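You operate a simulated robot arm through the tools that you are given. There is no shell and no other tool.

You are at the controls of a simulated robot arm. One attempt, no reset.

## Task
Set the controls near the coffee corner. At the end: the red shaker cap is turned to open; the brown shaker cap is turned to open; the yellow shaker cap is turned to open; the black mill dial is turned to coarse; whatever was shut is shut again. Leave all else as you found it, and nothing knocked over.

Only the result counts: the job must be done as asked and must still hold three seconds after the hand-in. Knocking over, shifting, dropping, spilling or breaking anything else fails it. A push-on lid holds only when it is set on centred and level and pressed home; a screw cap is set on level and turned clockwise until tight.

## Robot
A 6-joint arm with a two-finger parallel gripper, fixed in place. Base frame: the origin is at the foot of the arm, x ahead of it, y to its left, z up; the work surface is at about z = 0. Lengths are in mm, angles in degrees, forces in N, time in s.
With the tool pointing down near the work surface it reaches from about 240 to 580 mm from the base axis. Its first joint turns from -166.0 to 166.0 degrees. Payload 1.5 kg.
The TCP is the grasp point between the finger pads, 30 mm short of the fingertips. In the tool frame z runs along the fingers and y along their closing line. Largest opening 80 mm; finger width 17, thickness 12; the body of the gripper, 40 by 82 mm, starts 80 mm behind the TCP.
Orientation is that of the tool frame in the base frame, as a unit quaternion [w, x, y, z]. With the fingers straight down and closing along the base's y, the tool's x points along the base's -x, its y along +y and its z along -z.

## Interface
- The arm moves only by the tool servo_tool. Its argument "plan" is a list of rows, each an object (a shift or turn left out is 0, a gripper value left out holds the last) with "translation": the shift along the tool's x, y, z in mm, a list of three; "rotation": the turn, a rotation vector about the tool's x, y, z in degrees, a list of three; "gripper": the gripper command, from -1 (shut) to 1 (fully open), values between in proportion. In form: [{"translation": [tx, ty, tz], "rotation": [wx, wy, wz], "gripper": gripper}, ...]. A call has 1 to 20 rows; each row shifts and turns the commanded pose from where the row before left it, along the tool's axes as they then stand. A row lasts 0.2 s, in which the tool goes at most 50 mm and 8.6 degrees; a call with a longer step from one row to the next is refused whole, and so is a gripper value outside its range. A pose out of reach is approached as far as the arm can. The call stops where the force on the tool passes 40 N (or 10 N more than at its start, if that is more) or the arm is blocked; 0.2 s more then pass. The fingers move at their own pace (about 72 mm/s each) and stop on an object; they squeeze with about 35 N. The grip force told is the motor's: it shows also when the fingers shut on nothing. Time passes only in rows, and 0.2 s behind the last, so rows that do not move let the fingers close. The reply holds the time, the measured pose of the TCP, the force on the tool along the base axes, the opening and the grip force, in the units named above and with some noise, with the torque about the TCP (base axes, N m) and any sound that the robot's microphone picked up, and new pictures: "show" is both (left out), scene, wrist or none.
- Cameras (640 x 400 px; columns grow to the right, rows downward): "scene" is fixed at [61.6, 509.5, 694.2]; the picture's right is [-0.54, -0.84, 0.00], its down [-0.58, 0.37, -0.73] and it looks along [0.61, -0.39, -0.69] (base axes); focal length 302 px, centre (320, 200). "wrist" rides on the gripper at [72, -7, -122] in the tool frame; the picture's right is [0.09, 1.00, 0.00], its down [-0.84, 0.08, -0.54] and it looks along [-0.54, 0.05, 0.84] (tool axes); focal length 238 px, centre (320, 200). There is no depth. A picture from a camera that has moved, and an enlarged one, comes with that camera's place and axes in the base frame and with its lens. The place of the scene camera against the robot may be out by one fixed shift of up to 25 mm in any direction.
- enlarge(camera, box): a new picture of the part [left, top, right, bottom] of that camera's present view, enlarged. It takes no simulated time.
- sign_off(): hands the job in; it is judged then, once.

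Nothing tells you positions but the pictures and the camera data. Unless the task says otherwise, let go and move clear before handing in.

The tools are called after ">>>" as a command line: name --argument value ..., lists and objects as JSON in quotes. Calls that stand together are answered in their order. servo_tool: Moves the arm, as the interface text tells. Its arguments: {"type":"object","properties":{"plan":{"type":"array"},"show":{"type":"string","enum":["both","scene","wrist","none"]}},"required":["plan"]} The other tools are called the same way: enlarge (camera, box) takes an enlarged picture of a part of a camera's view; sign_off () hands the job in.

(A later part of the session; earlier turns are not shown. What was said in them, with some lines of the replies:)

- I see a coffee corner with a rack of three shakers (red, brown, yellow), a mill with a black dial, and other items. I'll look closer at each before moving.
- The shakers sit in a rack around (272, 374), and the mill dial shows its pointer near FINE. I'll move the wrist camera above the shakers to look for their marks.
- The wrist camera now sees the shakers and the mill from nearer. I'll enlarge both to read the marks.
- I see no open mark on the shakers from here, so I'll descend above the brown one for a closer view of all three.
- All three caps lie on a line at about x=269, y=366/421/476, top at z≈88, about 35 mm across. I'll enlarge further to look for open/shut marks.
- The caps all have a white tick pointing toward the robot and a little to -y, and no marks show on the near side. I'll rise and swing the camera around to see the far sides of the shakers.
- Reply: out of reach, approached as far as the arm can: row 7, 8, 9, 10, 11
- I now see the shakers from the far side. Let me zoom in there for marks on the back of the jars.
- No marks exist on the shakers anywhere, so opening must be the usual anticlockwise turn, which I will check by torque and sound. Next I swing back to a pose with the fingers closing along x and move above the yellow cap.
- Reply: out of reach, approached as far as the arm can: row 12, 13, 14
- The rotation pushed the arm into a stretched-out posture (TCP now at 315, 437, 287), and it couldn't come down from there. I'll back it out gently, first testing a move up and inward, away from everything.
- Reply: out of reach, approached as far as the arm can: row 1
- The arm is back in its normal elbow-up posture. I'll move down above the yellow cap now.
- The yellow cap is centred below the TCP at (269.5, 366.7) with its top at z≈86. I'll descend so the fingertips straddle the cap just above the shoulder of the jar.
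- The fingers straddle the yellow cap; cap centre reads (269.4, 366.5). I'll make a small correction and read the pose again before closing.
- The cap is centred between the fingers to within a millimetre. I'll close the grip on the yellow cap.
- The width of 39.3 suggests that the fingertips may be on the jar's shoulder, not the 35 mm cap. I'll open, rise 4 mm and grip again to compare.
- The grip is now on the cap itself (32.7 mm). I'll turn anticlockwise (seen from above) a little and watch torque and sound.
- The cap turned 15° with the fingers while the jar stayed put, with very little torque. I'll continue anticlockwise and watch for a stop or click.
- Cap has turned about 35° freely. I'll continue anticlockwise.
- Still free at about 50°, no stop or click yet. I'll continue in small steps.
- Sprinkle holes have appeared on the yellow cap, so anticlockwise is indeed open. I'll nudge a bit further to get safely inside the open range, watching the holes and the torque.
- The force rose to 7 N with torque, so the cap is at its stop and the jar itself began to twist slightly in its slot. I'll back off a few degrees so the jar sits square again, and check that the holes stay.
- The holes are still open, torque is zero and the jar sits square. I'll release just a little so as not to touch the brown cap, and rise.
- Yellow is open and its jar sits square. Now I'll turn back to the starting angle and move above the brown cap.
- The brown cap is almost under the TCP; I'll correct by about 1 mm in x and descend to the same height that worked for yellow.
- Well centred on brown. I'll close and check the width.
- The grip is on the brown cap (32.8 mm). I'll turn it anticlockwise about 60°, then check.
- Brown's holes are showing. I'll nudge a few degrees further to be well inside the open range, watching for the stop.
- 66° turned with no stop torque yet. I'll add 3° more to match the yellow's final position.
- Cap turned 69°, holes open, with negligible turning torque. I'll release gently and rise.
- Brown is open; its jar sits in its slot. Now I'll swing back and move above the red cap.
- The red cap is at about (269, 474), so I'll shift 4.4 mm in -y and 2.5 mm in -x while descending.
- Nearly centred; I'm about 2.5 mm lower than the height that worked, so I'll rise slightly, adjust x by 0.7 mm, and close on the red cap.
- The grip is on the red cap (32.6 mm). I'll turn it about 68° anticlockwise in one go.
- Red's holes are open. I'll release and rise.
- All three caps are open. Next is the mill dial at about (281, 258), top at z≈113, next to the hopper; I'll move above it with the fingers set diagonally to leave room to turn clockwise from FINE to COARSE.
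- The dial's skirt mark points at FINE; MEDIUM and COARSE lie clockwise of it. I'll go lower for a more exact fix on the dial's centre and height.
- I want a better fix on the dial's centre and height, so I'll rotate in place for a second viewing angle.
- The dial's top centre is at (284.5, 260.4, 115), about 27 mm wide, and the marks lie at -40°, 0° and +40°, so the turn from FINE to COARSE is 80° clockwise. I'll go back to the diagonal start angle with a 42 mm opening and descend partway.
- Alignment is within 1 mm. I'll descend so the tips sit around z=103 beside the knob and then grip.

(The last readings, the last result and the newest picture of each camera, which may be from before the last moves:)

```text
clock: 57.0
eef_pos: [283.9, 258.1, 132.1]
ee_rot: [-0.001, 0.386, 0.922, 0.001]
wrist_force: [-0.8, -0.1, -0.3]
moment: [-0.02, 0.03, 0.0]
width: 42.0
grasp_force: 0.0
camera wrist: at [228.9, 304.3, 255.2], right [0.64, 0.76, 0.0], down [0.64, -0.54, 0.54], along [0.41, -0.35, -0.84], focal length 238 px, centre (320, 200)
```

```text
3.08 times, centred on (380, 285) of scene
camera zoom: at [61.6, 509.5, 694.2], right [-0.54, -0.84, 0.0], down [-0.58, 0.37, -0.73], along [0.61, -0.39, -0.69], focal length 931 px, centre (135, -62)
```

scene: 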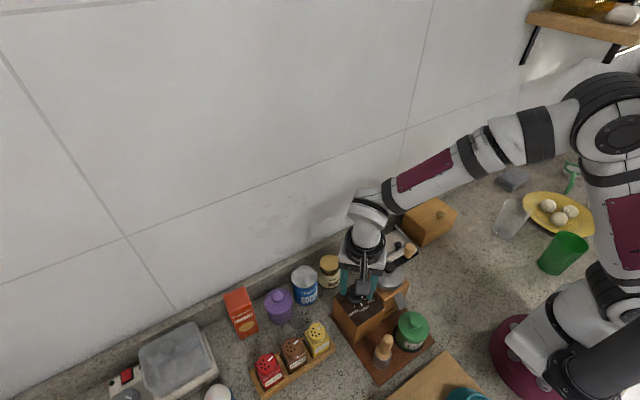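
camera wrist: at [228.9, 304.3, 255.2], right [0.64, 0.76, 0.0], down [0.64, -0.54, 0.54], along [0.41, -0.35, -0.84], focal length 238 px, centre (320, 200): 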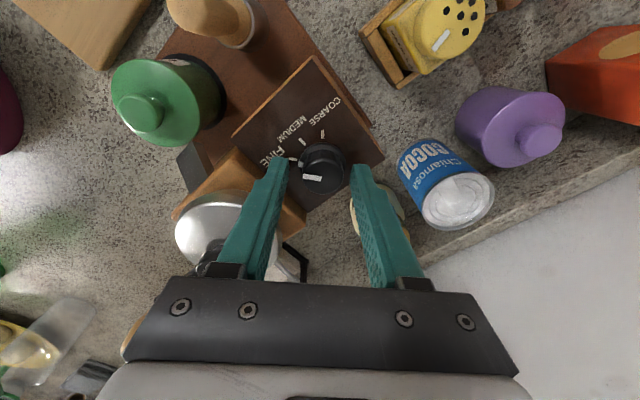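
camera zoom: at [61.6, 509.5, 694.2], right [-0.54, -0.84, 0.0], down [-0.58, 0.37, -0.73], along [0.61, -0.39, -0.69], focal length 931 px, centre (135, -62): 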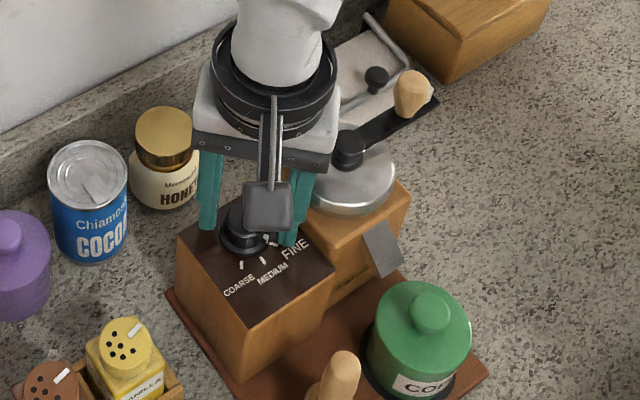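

The centre is off by about 1.4 mm along the closing line; I'll correct this and close on the knob.

>>> servo_tool --plan '[{"translation": [0.9, 1.4, 0]}, {}, {"gripper": -1}, {"gripper": -1}, {"gripper": -1}, {}]' --show "wrist"

>>> enlarge --camera "wrist" --box '[250, 80, 400, 200]'

```text
clock: 58.4
eef_pos: [283.7, 260.8, 132.8]
ee_rot: [-0.001, 0.386, 0.923, 0.002]
wrist_force: [-3.0, -2.2, 0.4]
moment: [-0.07, 0.07, -0.02]
width: 26.8
grasp_force: 37.4
camera wrist: at [229.2, 306.5, 255.2], right [0.64, 0.76, 0.0], down [0.64, -0.54, 0.54], along [0.41, -0.35, -0.84], focal length 238 px, centre (320, 200)
```

wrist: 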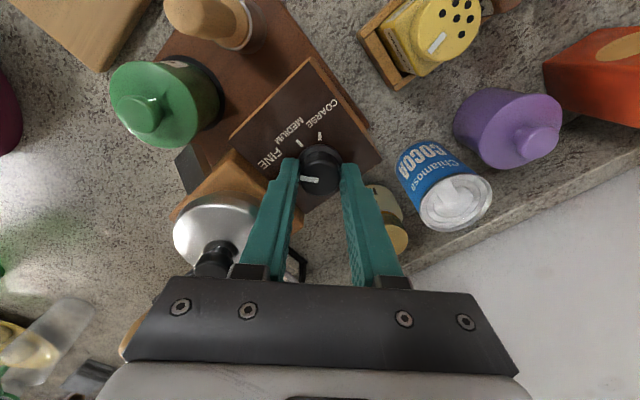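

```text
3.33 times, centred on (325, 140) of wrist
camera zoom: at [229.2, 306.5, 255.2], right [0.64, 0.76, 0.0], down [0.64, -0.54, 0.54], along [0.41, -0.35, -0.84], focal length 794 px, centre (303, 400)
```

zoom: 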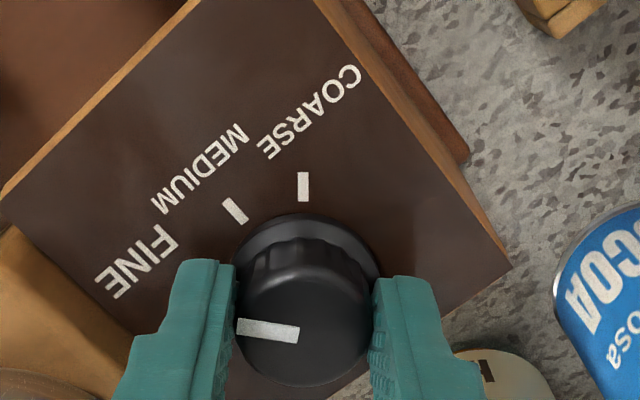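

The knob is gripped (26.8 mm). I'll turn clockwise 40° first and check that the pointer follows toward MEDIUM.

>>> servo_tool --plan '[{"rotation": [0, 0, 5], "gripper": -1}, {"rotation": [0, 0, 5]}, {"rotation": [0, 0, 5]}, {"rotation": [0, 0, 5]}, {"rotation": [0, 0, 5]}, {"rotation": [0, 0, 5]}, {"rotation": [0, 0, 5]}, {"rotation": [0, 0, 5]}, {}]' --show "wrist"

>>> enlarge --camera "wrist" --box '[250, 80, 400, 200]'

```text
clock: 60.4
eef_pos: [284.2, 261.6, 132.0]
ee_rot: [-0.002, 0.679, 0.734, -0.001]
wrist_force: [-29.2, -0.5, -9.8]
moment: [-0.43, 0.35, -0.06]
width: 26.6
grasp_force: 37.9
camera wrist: at [272.5, 332.1, 255.2], right [0.99, 0.17, 0.0], down [0.14, -0.83, 0.54], along [0.09, -0.53, -0.84], focal length 238 px, centre (320, 200)
```

wrist: 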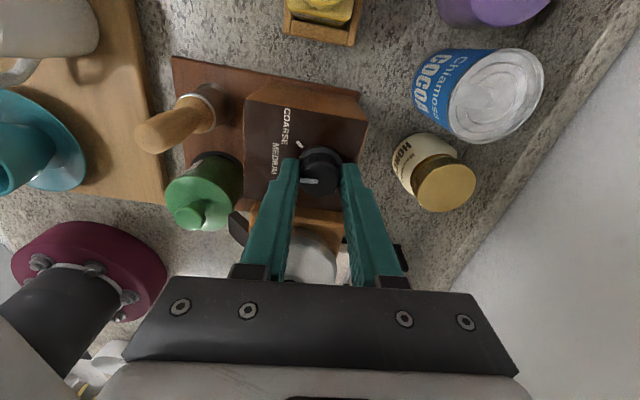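

```text
3.33 times, centred on (325, 140) of wrist
camera zoom: at [272.5, 332.1, 255.2], right [0.99, 0.17, 0.0], down [0.14, -0.83, 0.54], along [0.09, -0.53, -0.84], focal length 794 px, centre (303, 400)
```

zoom: 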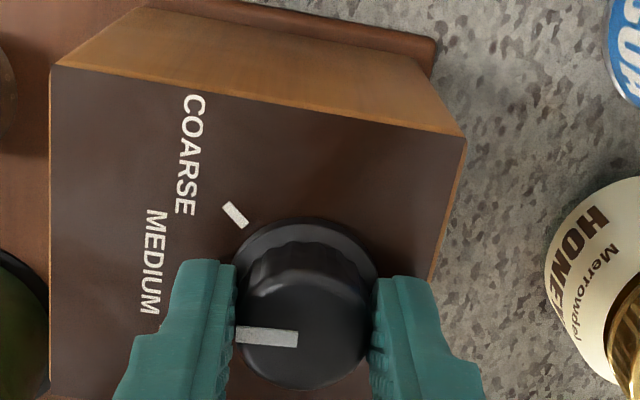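

The dial followed to MEDIUM, but a 29 N sideways force along -x built up because the grip isn't quite on the dial's axis. I'll relieve it by shifting slightly toward -x and re-reading.

>>> servo_tool --plan '[{"translation": [0, -0.7, 0], "gripper": -1}, {}]' --show "none"

```text
clock: 61.0
eef_pos: [284.8, 261.2, 132.5]
ee_rot: [-0.001, 0.678, 0.735, 0.001]
wrist_force: [-14.0, 5.1, -18.0]
moment: [-0.4, 0.29, -0.01]
width: 26.6
grasp_force: 37.4
```

That halved the x force; the remaining forces suggest the grip is still slightly off in x and y. I'll apply another small correction.

>>> servo_tool --plan '[{"translation": [0.8, -0.6, 0.4], "gripper": -1}, {}]' --show "none"

```text
clock: 61.6
eef_pos: [284.0, 260.9, 131.9]
ee_rot: [0.0, 0.678, 0.735, 0.001]
wrist_force: [2.0, -20.3, -3.9]
moment: [0.26, 0.17, -0.01]
width: 26.8
grasp_force: 37.8
```

Forces in x are gone; I'll undo most of the y shift and then turn another 20° clockwise.

>>> servo_tool --plan '[{"translation": [-0.6, 0, 0], "gripper": -1}, {}, {"rotation": [0, 0, 5]}, {"rotation": [0, 0, 5]}, {"rotation": [0, 0, 5]}, {"rotation": [0, 0, 5]}, {}]' --show "wrist"

>>> enlarge --camera "wrist" --box '[250, 80, 400, 200]'

```text
clock: 62.8
eef_pos: [283.4, 263.0, 131.6]
ee_rot: [0.0, 0.757, 0.653, 0.004]
wrist_force: [2.7, -1.5, 2.2]
moment: [0.26, 0.22, 0.0]
width: 27.0
grasp_force: 37.4
stopped in row 5: the force on the tool passed its limit at 42 N (the readings are from after the stop); the commanded pose is now the measured one
camera wrist: at [287.9, 333.8, 255.3], right [1.0, -0.05, 0.0], down [-0.05, -0.84, 0.54], along [-0.03, -0.54, -0.84], focal length 238 px, centre (320, 200)
```

wrist: 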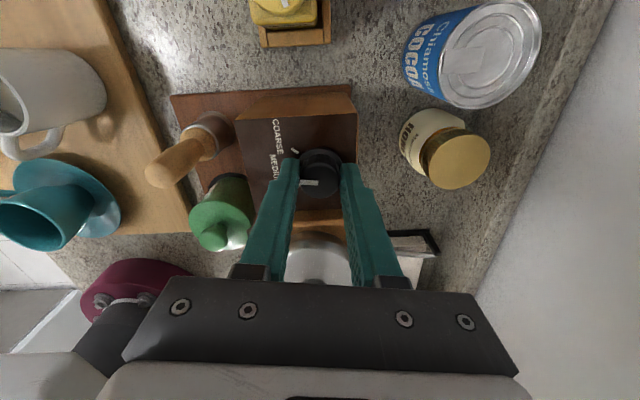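

```text
3.33 times, centred on (325, 140) of wrist
camera zoom: at [287.9, 333.8, 255.3], right [1.0, -0.05, 0.0], down [-0.05, -0.84, 0.54], along [-0.03, -0.54, -0.84], focal length 794 px, centre (303, 400)
```

zoom: 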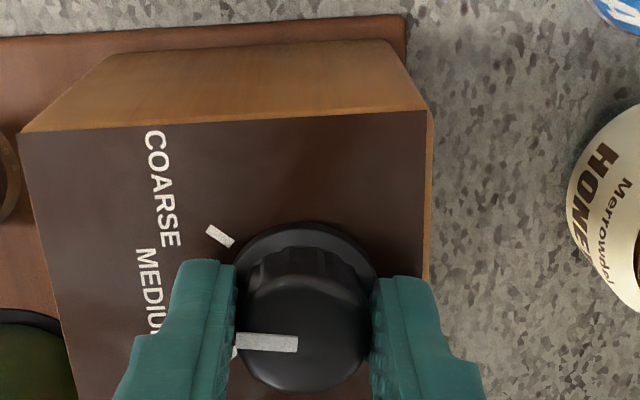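

The call stopped on the 40 N limit at about +13° past MEDIUM; forces relaxed after that. I'll let go, re-centre on the knob and re-grip without stress before turning the rest.

>>> servo_tool --plan '[{"gripper": 0.05}, {"gripper": 0.05}, {}]' --show "wrist"

>>> enlarge --camera "wrist" --box '[250, 80, 400, 200]'

```text
clock: 63.6
eef_pos: [285.4, 261.8, 131.7]
ee_rot: [0.001, 0.757, 0.654, 0.003]
wrist_force: [-0.1, 0.4, 0.2]
moment: [-0.04, -0.01, -0.03]
width: 42.1
grasp_force: 0.1
camera wrist: at [287.8, 333.8, 255.3], right [1.0, -0.05, 0.0], down [-0.05, -0.84, 0.54], along [-0.03, -0.54, -0.84], focal length 238 px, centre (320, 200)
```

wrist: 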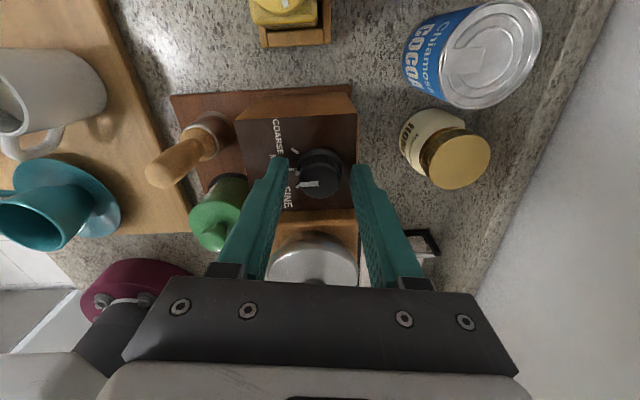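

```text
3.33 times, centred on (325, 140) of wrist
camera zoom: at [287.8, 333.8, 255.3], right [1.0, -0.05, 0.0], down [-0.05, -0.84, 0.54], along [-0.03, -0.54, -0.84], focal length 794 px, centre (303, 400)
```

zoom: 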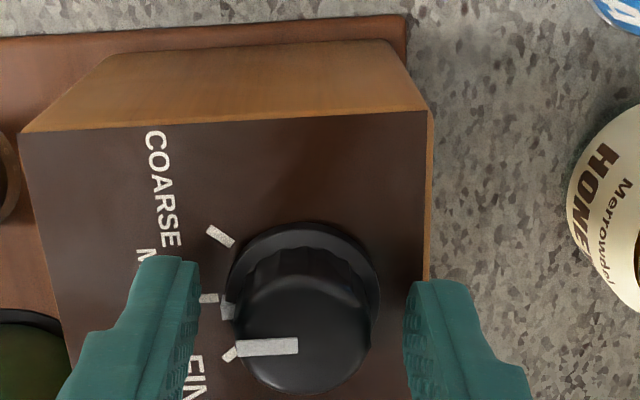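

With the fingers open, the pointer appears to sit at MEDIUM, so the dial seems to have a detent and the grip slipped a little, and the knob is about 2 mm toward -y from my grip centre. I'll re-centre and look again.

>>> servo_tool --plan '[{"translation": [-2.0, -0.7, 0], "gripper": 0.05}, {}, {}]' --show "wrist"

>>> enlarge --camera "wrist" --box '[260, 110, 380, 210]'

```text
clock: 64.4
eef_pos: [284.0, 260.5, 131.6]
ee_rot: [0.0, 0.756, 0.654, 0.002]
wrist_force: [0.4, -0.2, -0.2]
moment: [0.0, 0.01, 0.01]
width: 41.9
grasp_force: 0.1
camera wrist: at [286.7, 332.3, 255.6], right [1.0, -0.05, 0.0], down [-0.05, -0.84, 0.54], along [-0.03, -0.54, -0.84], focal length 238 px, centre (320, 200)
```

wrist: 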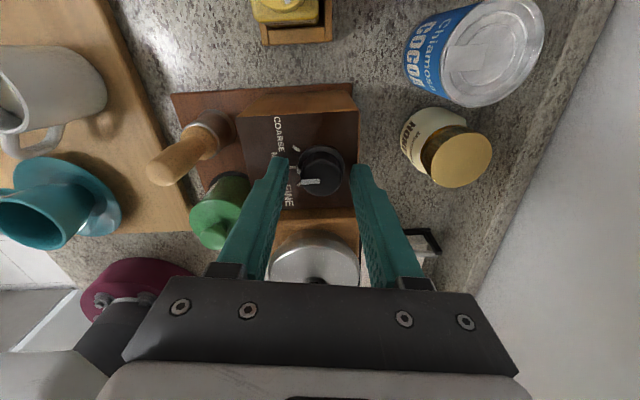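

```text
4.00 times, centred on (320, 160) of wrist
camera zoom: at [286.7, 332.3, 255.6], right [1.0, -0.05, 0.0], down [-0.05, -0.84, 0.54], along [-0.03, -0.54, -0.84], focal length 953 px, centre (320, 360)
```

zoom: 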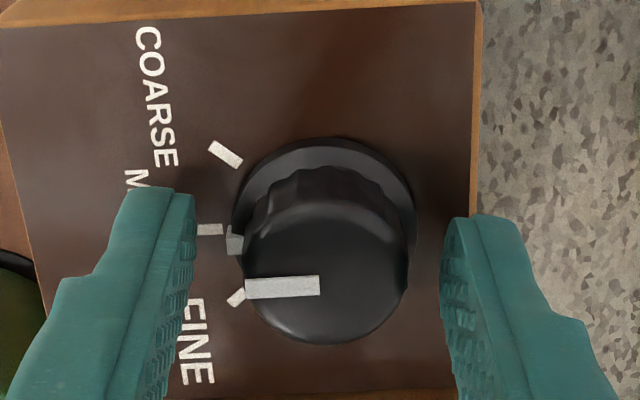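

The dial stands at MEDIUM. I'll rotate the open fingers back 30° around the knob so the next 40° turn stays in a comfortable range, then check centring.

>>> servo_tool --plan '[{"translation": [-0.5, 0.3, 0], "gripper": 0.05}, {"rotation": [0, 0, -7.5]}, {"rotation": [0, 0, -7.5]}, {"rotation": [0, 0, -7.5]}, {"rotation": [0, 0, -7.5]}, {}, {}]' --show "wrist"

>>> enlarge --camera "wrist" --box '[260, 110, 380, 210]'

```text
clock: 66.0
eef_pos: [284.0, 259.5, 132.8]
ee_rot: [0.001, 0.562, 0.827, 0.002]
wrist_force: [0.1, 0.1, -0.2]
moment: [0.01, 0.04, 0.04]
width: 42.0
grasp_force: 0.1
camera wrist: at [250.4, 323.3, 255.4], right [0.89, 0.45, 0.01], down [0.38, -0.75, 0.54], along [0.25, -0.48, -0.84], focal length 238 px, centre (320, 200)
```

wrist: 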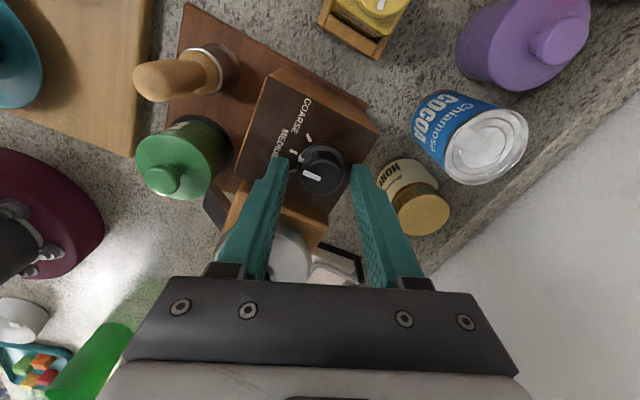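

```text
4.00 times, centred on (320, 160) of wrist
camera zoom: at [250.4, 323.3, 255.4], right [0.89, 0.45, 0.01], down [0.38, -0.75, 0.54], along [0.25, -0.48, -0.84], focal length 953 px, centre (320, 360)
```

zoom: 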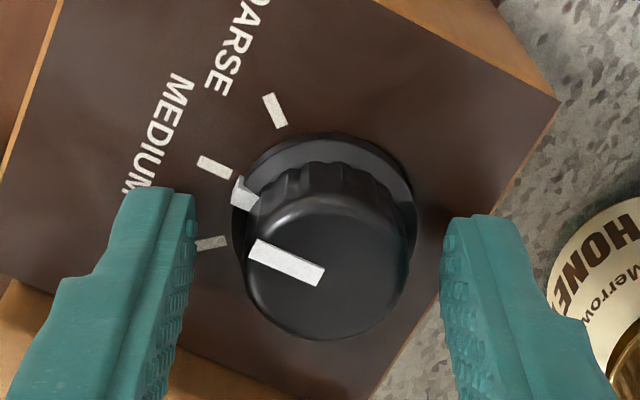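

Centring looks right (knob centre under the TCP). I'll grip and turn 20° clockwise, checking force.

>>> servo_tool --plan '[{"gripper": -1}, {"gripper": -1}, {"gripper": -1}, {}]' --show "none"

```text
clock: 67.0
eef_pos: [285.4, 260.4, 132.9]
ee_rot: [0.002, 0.561, 0.828, 0.004]
wrist_force: [18.7, 6.8, -6.9]
moment: [0.09, -0.11, 0.01]
width: 27.2
grasp_force: 37.4
```

The closing left a 20 N side load along the closing line, which means about 0.6 mm offset. I'll relieve this and start turning in small steps.

>>> servo_tool --plan '[{"translation": [0, 0.6, 0.2], "gripper": -1}, {}, {"rotation": [0, 0, 4]}, {"rotation": [0, 0, 4]}, {}]' --show "none"

```text
clock: 68.2
eef_pos: [284.8, 260.5, 131.5]
ee_rot: [0.001, 0.618, 0.786, 0.002]
wrist_force: [17.0, -5.0, 13.1]
moment: [-0.33, -0.13, -0.03]
width: 26.6
grasp_force: 36.9
```

>>> servo_tool --plan '[{"translation": [0, 0.5, -0.4], "gripper": -1}, {}, {"rotation": [0, 0, 4]}, {"rotation": [0, 0, 4]}, {}]' --show "wrist"

>>> enlarge --camera "wrist" --box '[260, 110, 380, 210]'

```text
clock: 69.4
eef_pos: [283.9, 260.2, 131.4]
ee_rot: [0.001, 0.672, 0.741, 0.002]
wrist_force: [22.6, -20.7, 6.9]
moment: [-0.59, -0.17, 0.03]
width: 26.9
grasp_force: 37.6
camera wrist: at [270.2, 330.8, 254.9], right [0.98, 0.19, 0.0], down [0.16, -0.83, 0.54], along [0.1, -0.53, -0.84], focal length 238 px, centre (320, 200)
```

wrist: 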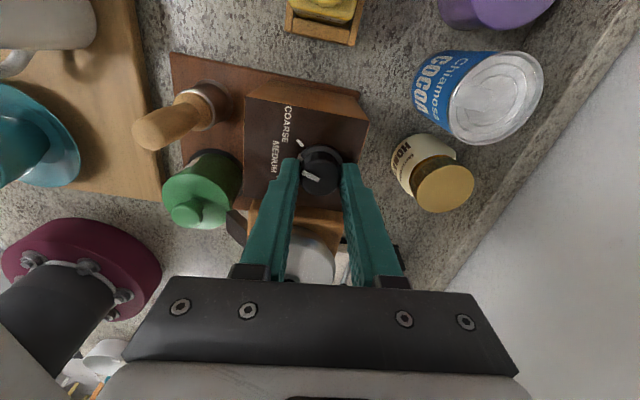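

```text
4.00 times, centred on (320, 160) of wrist
camera zoom: at [270.2, 330.8, 254.9], right [0.98, 0.19, 0.0], down [0.16, -0.83, 0.54], along [0.1, -0.53, -0.84], focal length 953 px, centre (320, 360)
```

zoom: 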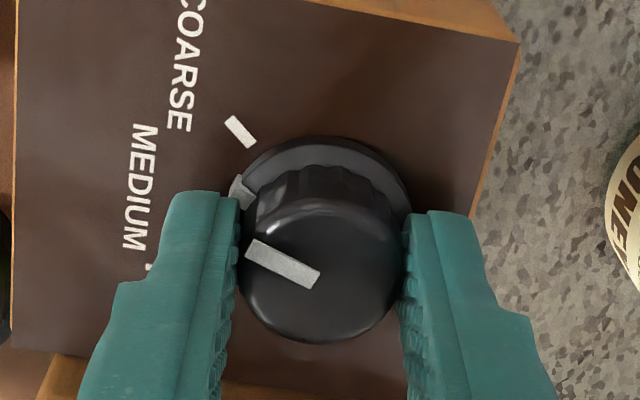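

The dial is following (pointer about 16° past MEDIUM), but side load is 30 N again. I'll relieve it without turning to see how the force responds.

>>> servo_tool --plan '[{"translation": [-0.7, 0.7, -0.2], "gripper": -1}, {}]' --show "none"

>>> servo_tool --plan '[{}]' --show "none"

```text
clock: 70.0
eef_pos: [283.6, 260.2, 133.0]
ee_rot: [-0.001, 0.672, 0.741, 0.002]
wrist_force: [1.0, -1.4, 3.5]
moment: [-0.9, 0.02, 0.01]
width: 26.9
grasp_force: 37.5
```

```text
clock: 70.4
eef_pos: [284.0, 260.1, 132.1]
ee_rot: [0.0, 0.671, 0.741, 0.002]
wrist_force: [-9.1, 3.8, 2.1]
moment: [-0.28, 0.31, 0.0]
width: 26.8
grasp_force: 37.7
```

Forces dropped to near zero, so the response is as expected. Now I'll turn the remaining 24° in one call.

>>> servo_tool --plan '[{"rotation": [0, 0, 4], "gripper": -1}, {"rotation": [0, 0, 4]}, {"rotation": [0, 0, 4]}, {"rotation": [0, 0, 4]}, {"rotation": [0, 0, 4]}, {"rotation": [0, 0, 4]}, {}]' --show "wrist"

>>> enlarge --camera "wrist" --box '[260, 110, 380, 210]'

```text
clock: 71.2
eef_pos: [283.4, 260.5, 132.4]
ee_rot: [-0.001, 0.747, 0.665, 0.002]
wrist_force: [0.6, 2.8, -0.4]
moment: [-0.62, -0.09, -0.03]
width: 26.8
grasp_force: 37.2
stopped in row 4: the force on the tool passed its limit at 43 N (the readings are from after the stop); the commanded pose is now the measured one
camera wrist: at [286.0, 331.6, 255.2], right [1.0, -0.02, 0.0], down [-0.02, -0.84, 0.54], along [-0.01, -0.54, -0.84], focal length 238 px, centre (320, 200)
```

wrist: 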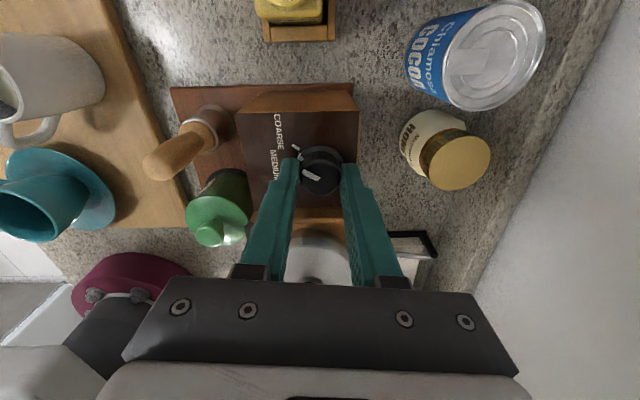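

```text
4.00 times, centred on (320, 160) of wrist
camera zoom: at [286.0, 331.6, 255.2], right [1.0, -0.02, 0.0], down [-0.02, -0.84, 0.54], along [-0.01, -0.54, -0.84], focal length 953 px, centre (320, 360)
```

zoom: 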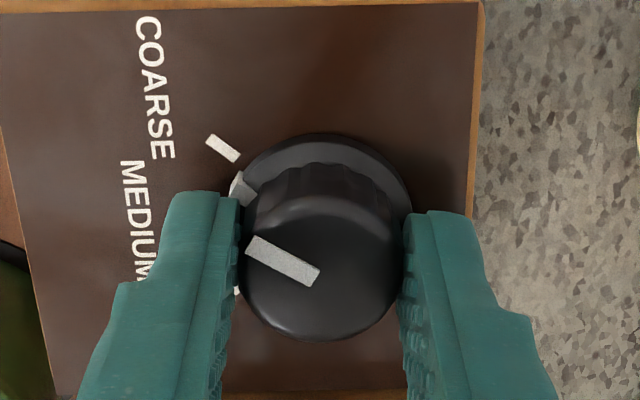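

The pointer tab is now about 10–14° short of COARSE, and the load has relaxed after the stop. I'll turn another 10°.

>>> servo_tool --plan '[{"rotation": [0, 0, 3.5], "gripper": -1}, {"rotation": [0, 0, 3.5]}, {"rotation": [0, 0, 3]}, {}]' --show "wrist"

>>> enlarge --camera "wrist" --box '[260, 110, 380, 210]'

```text
clock: 72.2
eef_pos: [283.7, 260.5, 131.9]
ee_rot: [-0.001, 0.802, 0.597, 0.0]
wrist_force: [-12.4, -10.9, 17.0]
moment: [-0.72, 0.21, 0.39]
width: 27.0
grasp_force: 37.8
camera wrist: at [298.7, 330.7, 255.1], right [0.98, -0.2, 0.0], down [-0.17, -0.83, 0.54], along [-0.11, -0.53, -0.84], focal length 238 px, centre (320, 200)
```

wrist: 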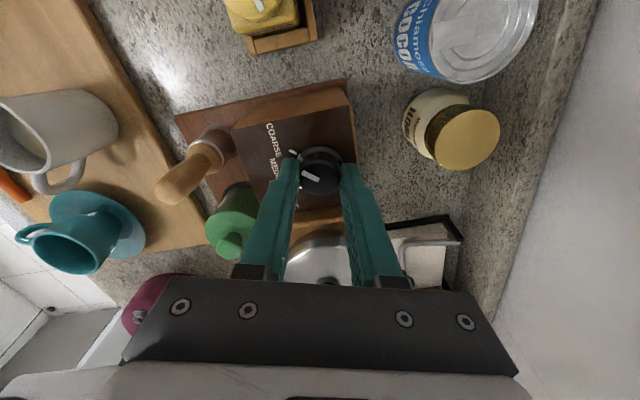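

```text
4.00 times, centred on (320, 160) of wrist
camera zoom: at [298.7, 330.7, 255.1], right [0.98, -0.2, 0.0], down [-0.17, -0.83, 0.54], along [-0.11, -0.53, -0.84], focal length 953 px, centre (320, 360)
```

zoom: 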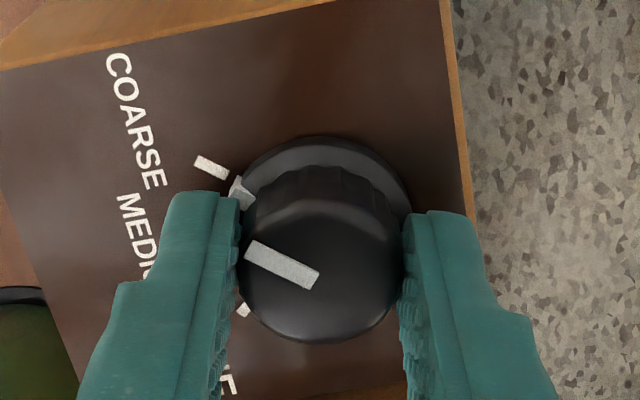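

The turning torque rose to 0.39 N·m and the tab lines up with the COARSE tick, so the dial is at its end. I'll release and check.

>>> servo_tool --plan '[{"gripper": 0.05}, {"gripper": 0.05}, {}, {}]' --show "wrist"

>>> enlarge --camera "wrist" --box '[260, 110, 380, 210]'

```text
clock: 73.2
eef_pos: [285.2, 261.5, 132.6]
ee_rot: [-0.002, 0.802, 0.597, 0.001]
wrist_force: [0.9, -0.6, 0.0]
moment: [0.0, -0.02, 0.04]
width: 42.2
grasp_force: 0.1
camera wrist: at [298.9, 330.8, 255.0], right [0.98, -0.2, 0.0], down [-0.16, -0.83, 0.54], along [-0.11, -0.53, -0.84], focal length 238 px, centre (320, 200)
```

wrist: 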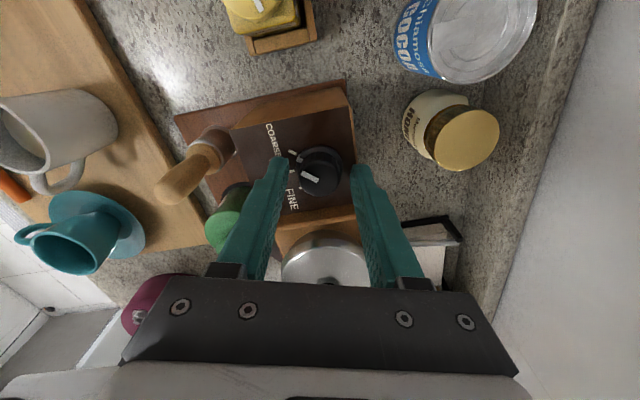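

```text
4.00 times, centred on (320, 160) of wrist
camera zoom: at [298.9, 330.8, 255.0], right [0.98, -0.2, 0.0], down [-0.16, -0.83, 0.54], along [-0.11, -0.53, -0.84], focal length 953 px, centre (320, 360)
```

zoom: 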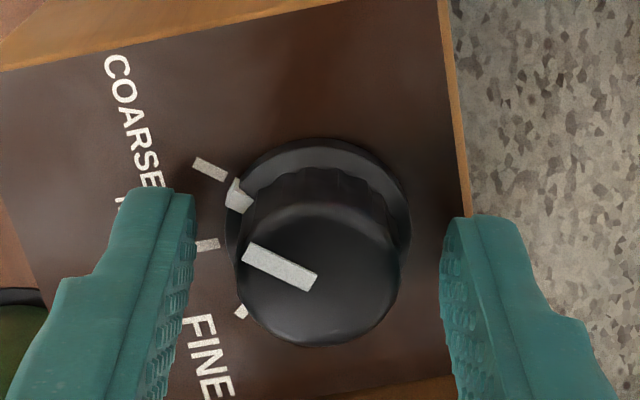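

Released cleanly; the tab points close to the COARSE tick. I'll rise and view it from higher up to judge the exact alignment.

>>> servo_tool --plan '[{"translation": [0, 0, -15]}, {"translation": [0, 0, -30]}, {"translation": [0, 0, -35]}, {}, {}]'

>>> enlarge --camera "wrist" --box '[270, 80, 370, 170]'

>>> enlarge --camera "scene" --box '[320, 270, 400, 330]'

```text
clock: 74.4
eef_pos: [285.1, 259.8, 213.1]
ee_rot: [-0.001, 0.802, 0.597, 0.001]
wrist_force: [0.6, -0.3, -0.6]
moment: [0.02, -0.03, 0.01]
width: 42.0
grasp_force: 0.1
camera wrist: at [300.1, 329.5, 336.7], right [0.98, -0.2, 0.0], down [-0.17, -0.83, 0.54], along [-0.11, -0.53, -0.84], focal length 238 px, centre (320, 200)
```

scene: 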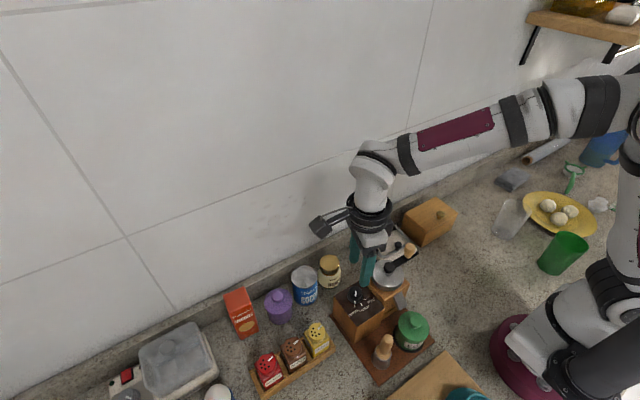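
wrist: 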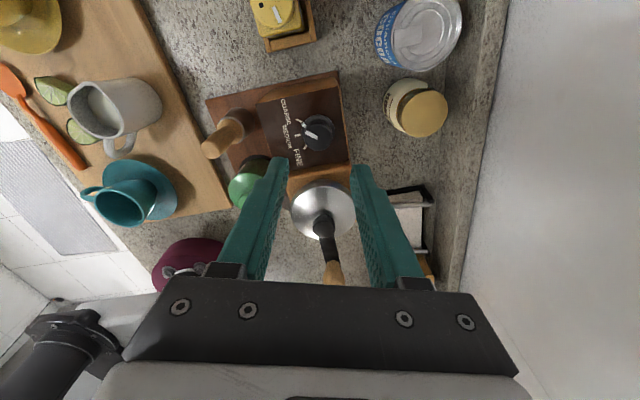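

```text
4.44 times, centred on (320, 125) of wrist
camera zoom: at [300.1, 329.5, 336.7], right [0.98, -0.2, 0.0], down [-0.17, -0.83, 0.54], along [-0.11, -0.53, -0.84], focal length 1059 px, centre (320, 533)
```

zoom: 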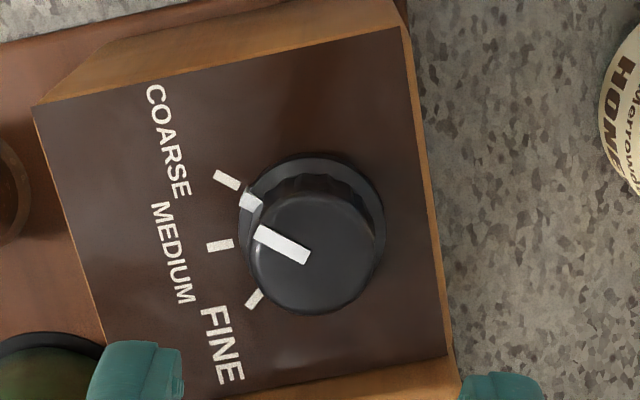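

```text
6.67 times, centred on (360, 300) of scene
camera zoom: at [61.6, 509.5, 694.2], right [-0.54, -0.84, 0.0], down [-0.58, 0.37, -0.73], along [0.61, -0.39, -0.69], focal length 2017 px, centre (53, -467)
```

zoom: 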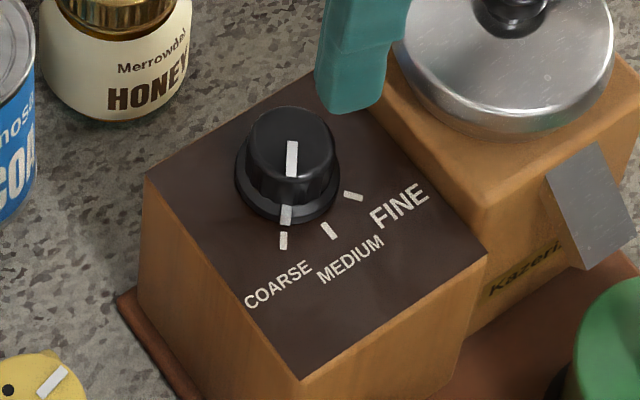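

The pointer line is parallel to the COARSE tick and the tab lines up with it in both cameras, so the dial is set. I'll rise clear, returning toward the starting pose, then inspect everything.

>>> servo_tool --plan '[{"translation": [0, 0, -40]}, {"translation": [0, 0, -40]}, {"translation": [0, 0, -40]}, {"translation": [0, 0, -40]}, {"translation": [0, 0, -40]}, {"rotation": [0, 0, -8.5]}, {"rotation": [0, 0, -8.5]}, {"rotation": [0, 0, -8.5]}, {"rotation": [0, 0, -8.5]}, {"rotation": [0, 0, -8.5]}, {"rotation": [0, 0, -8.5]}, {"rotation": [0, 0, -8.5]}, {"rotation": [0, 0, -8.5]}, {"rotation": [0, 0, -8.5]}, {"rotation": [0, 0, -8.5]}, {"rotation": [0, 0, -8.5]}, {"rotation": [0, 0, -8.5]}, {"rotation": [0, 0, -4.6]}, {"gripper": 1}, {}]'

>>> enlarge --camera "scene" --box '[220, 300, 360, 400]'

>>> enlarge --camera "scene" --box '[320, 220, 460, 390]'

>>> enlarge --camera "wrist" --box '[220, 0, 500, 170]'

```text
clock: 78.6
eef_pos: [283.1, 260.4, 412.2]
ee_rot: [0.001, 0.0, 1.0, 0.002]
wrist_force: [0.1, 0.5, 0.4]
moment: [0.02, -0.02, -0.02]
width: 80.0
grasp_force: 0.1
camera wrist: at [212.3, 251.7, 534.5], right [-0.09, 1.0, 0.0], down [0.84, 0.08, 0.54], along [0.54, 0.05, -0.84], focal length 238 px, centre (320, 200)
```

scene: 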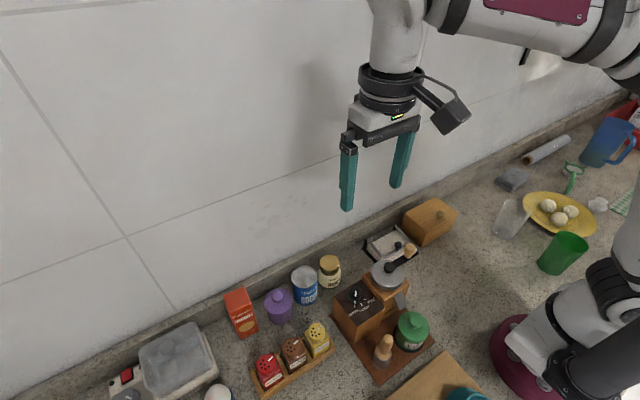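
wrist: 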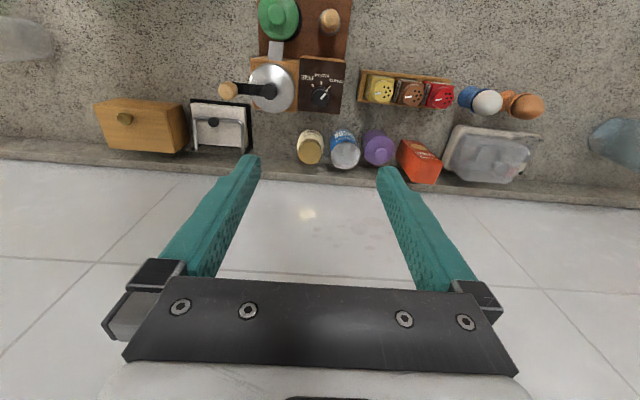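

```text
4.00 times, centred on (290, 350) of scene
camera zoom: at [61.6, 509.5, 694.2], right [-0.54, -0.84, 0.0], down [-0.58, 0.37, -0.73], along [0.61, -0.39, -0.69], focal length 1210 px, centre (440, -400)
```

zoom: 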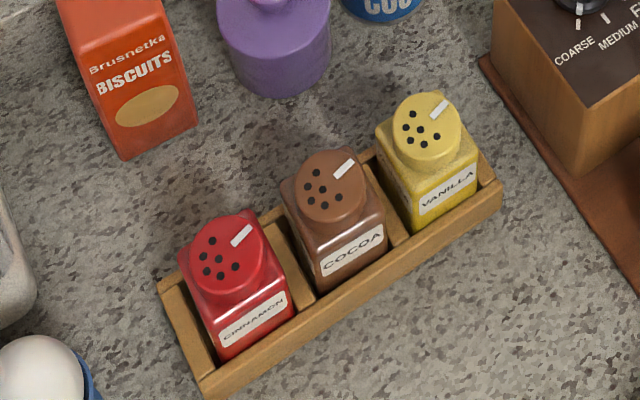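

```text
2.35 times, centred on (390, 305) of scene
camera zoom: at [61.6, 509.5, 694.2], right [-0.54, -0.84, 0.0], down [-0.58, 0.37, -0.73], along [0.61, -0.39, -0.69], focal length 712 px, centre (155, -47)
```

zoom: 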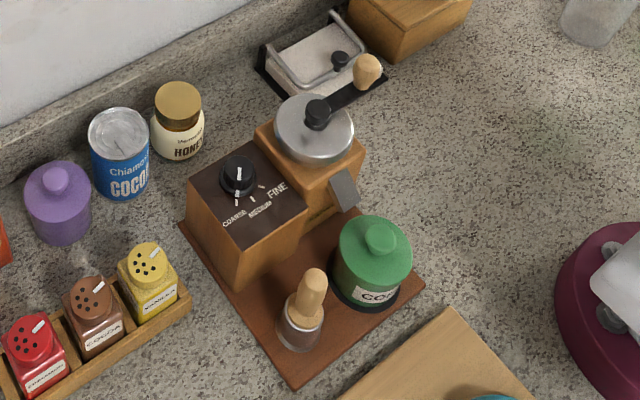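

```text
2.29 times, centred on (360, 85) of wrist
camera zoom: at [212.3, 251.7, 534.5], right [-0.09, 1.0, 0.0], down [0.84, 0.08, 0.54], along [0.54, 0.05, -0.84], focal length 545 px, centre (229, 463)
```

zoom: 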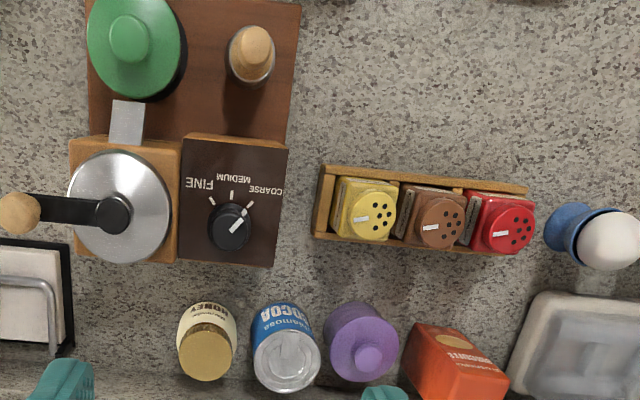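

Everything is in its place: rack, mill and neighbours match the first pictures, and the three caps show holes. One last close comparison of the cap ticks and the dial before handing in.

>>> enlarge --camera "wrist" --box '[350, 60, 460, 120]'

>>> enlarge --camera "wrist" --box '[290, 50, 360, 120]'

>>> enlarge --camera "scene" --box '[100, 310, 240, 400]'

```text
5.82 times, centred on (405, 90) of wrist
camera zoom: at [212.3, 251.7, 534.5], right [-0.09, 1.0, 0.0], down [0.84, 0.08, 0.54], along [0.54, 0.05, -0.84], focal length 1387 px, centre (-174, 840)
```

zoom: 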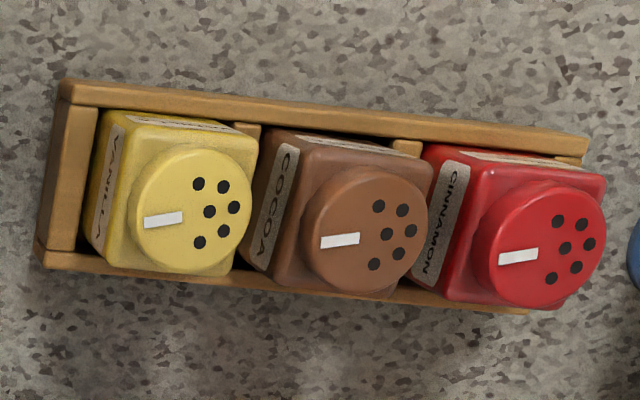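

```text
5.71 times, centred on (325, 85) of wrist
camera zoom: at [212.3, 251.7, 534.5], right [-0.09, 1.0, 0.0], down [0.84, 0.08, 0.54], along [0.54, 0.05, -0.84], focal length 1362 px, centre (291, 857)
```

zoom: 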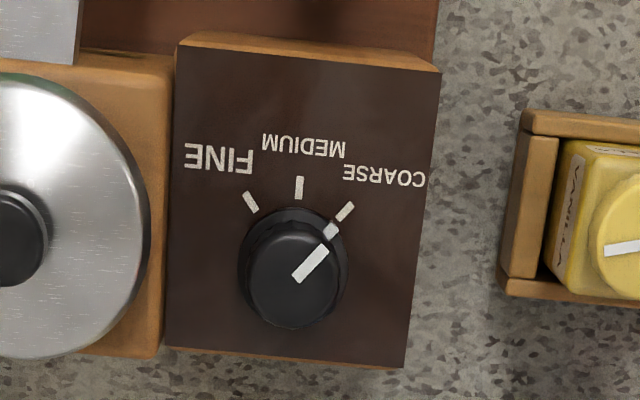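

```text
4.44 times, centred on (170, 355) of scene
camera zoom: at [61.6, 509.5, 694.2], right [-0.54, -0.84, 0.0], down [-0.58, 0.37, -0.73], along [0.61, -0.39, -0.69], focal length 1345 px, centre (987, -489)
```

zoom: 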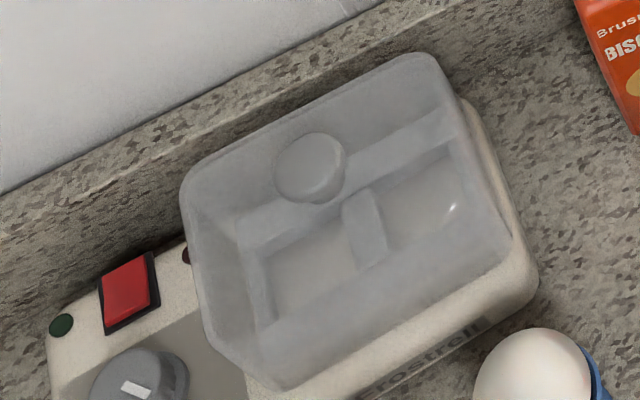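

All three caps show open holes with matching tick angles. The dial pointer lines up with COARSE, and the egg cooker and everything else look unmoved. The arm is clear and the fingers are empty, so I'm handing in.

>>> sign_off

```text
The job is handed in.
```

I turned the red, brown and yellow shaker caps to open and set the black mill dial to coarse, then handed the job in. I have no verdict back yet.

- **Caps:** each one turned anticlockwise about 70° until its sprinkle holes showed. The white ticks on all three now point the same way.
- **Dial:** its pointer lines up with the COARSE mark in both camera views. It took several re-grips to get there, with side loads up to about 43 N on the knob. The mill does not appear to have moved.
- **Shutting again:** I opened nothing apart from the caps, so there was nothing to shut again.
- **Other items:** the rack, neighbouring jars and egg cooker match the first pictures. The brown shaker slid about 3 mm inside its slot while I turned its cap.

The arm is back near its starting height with the fingers open and empty.
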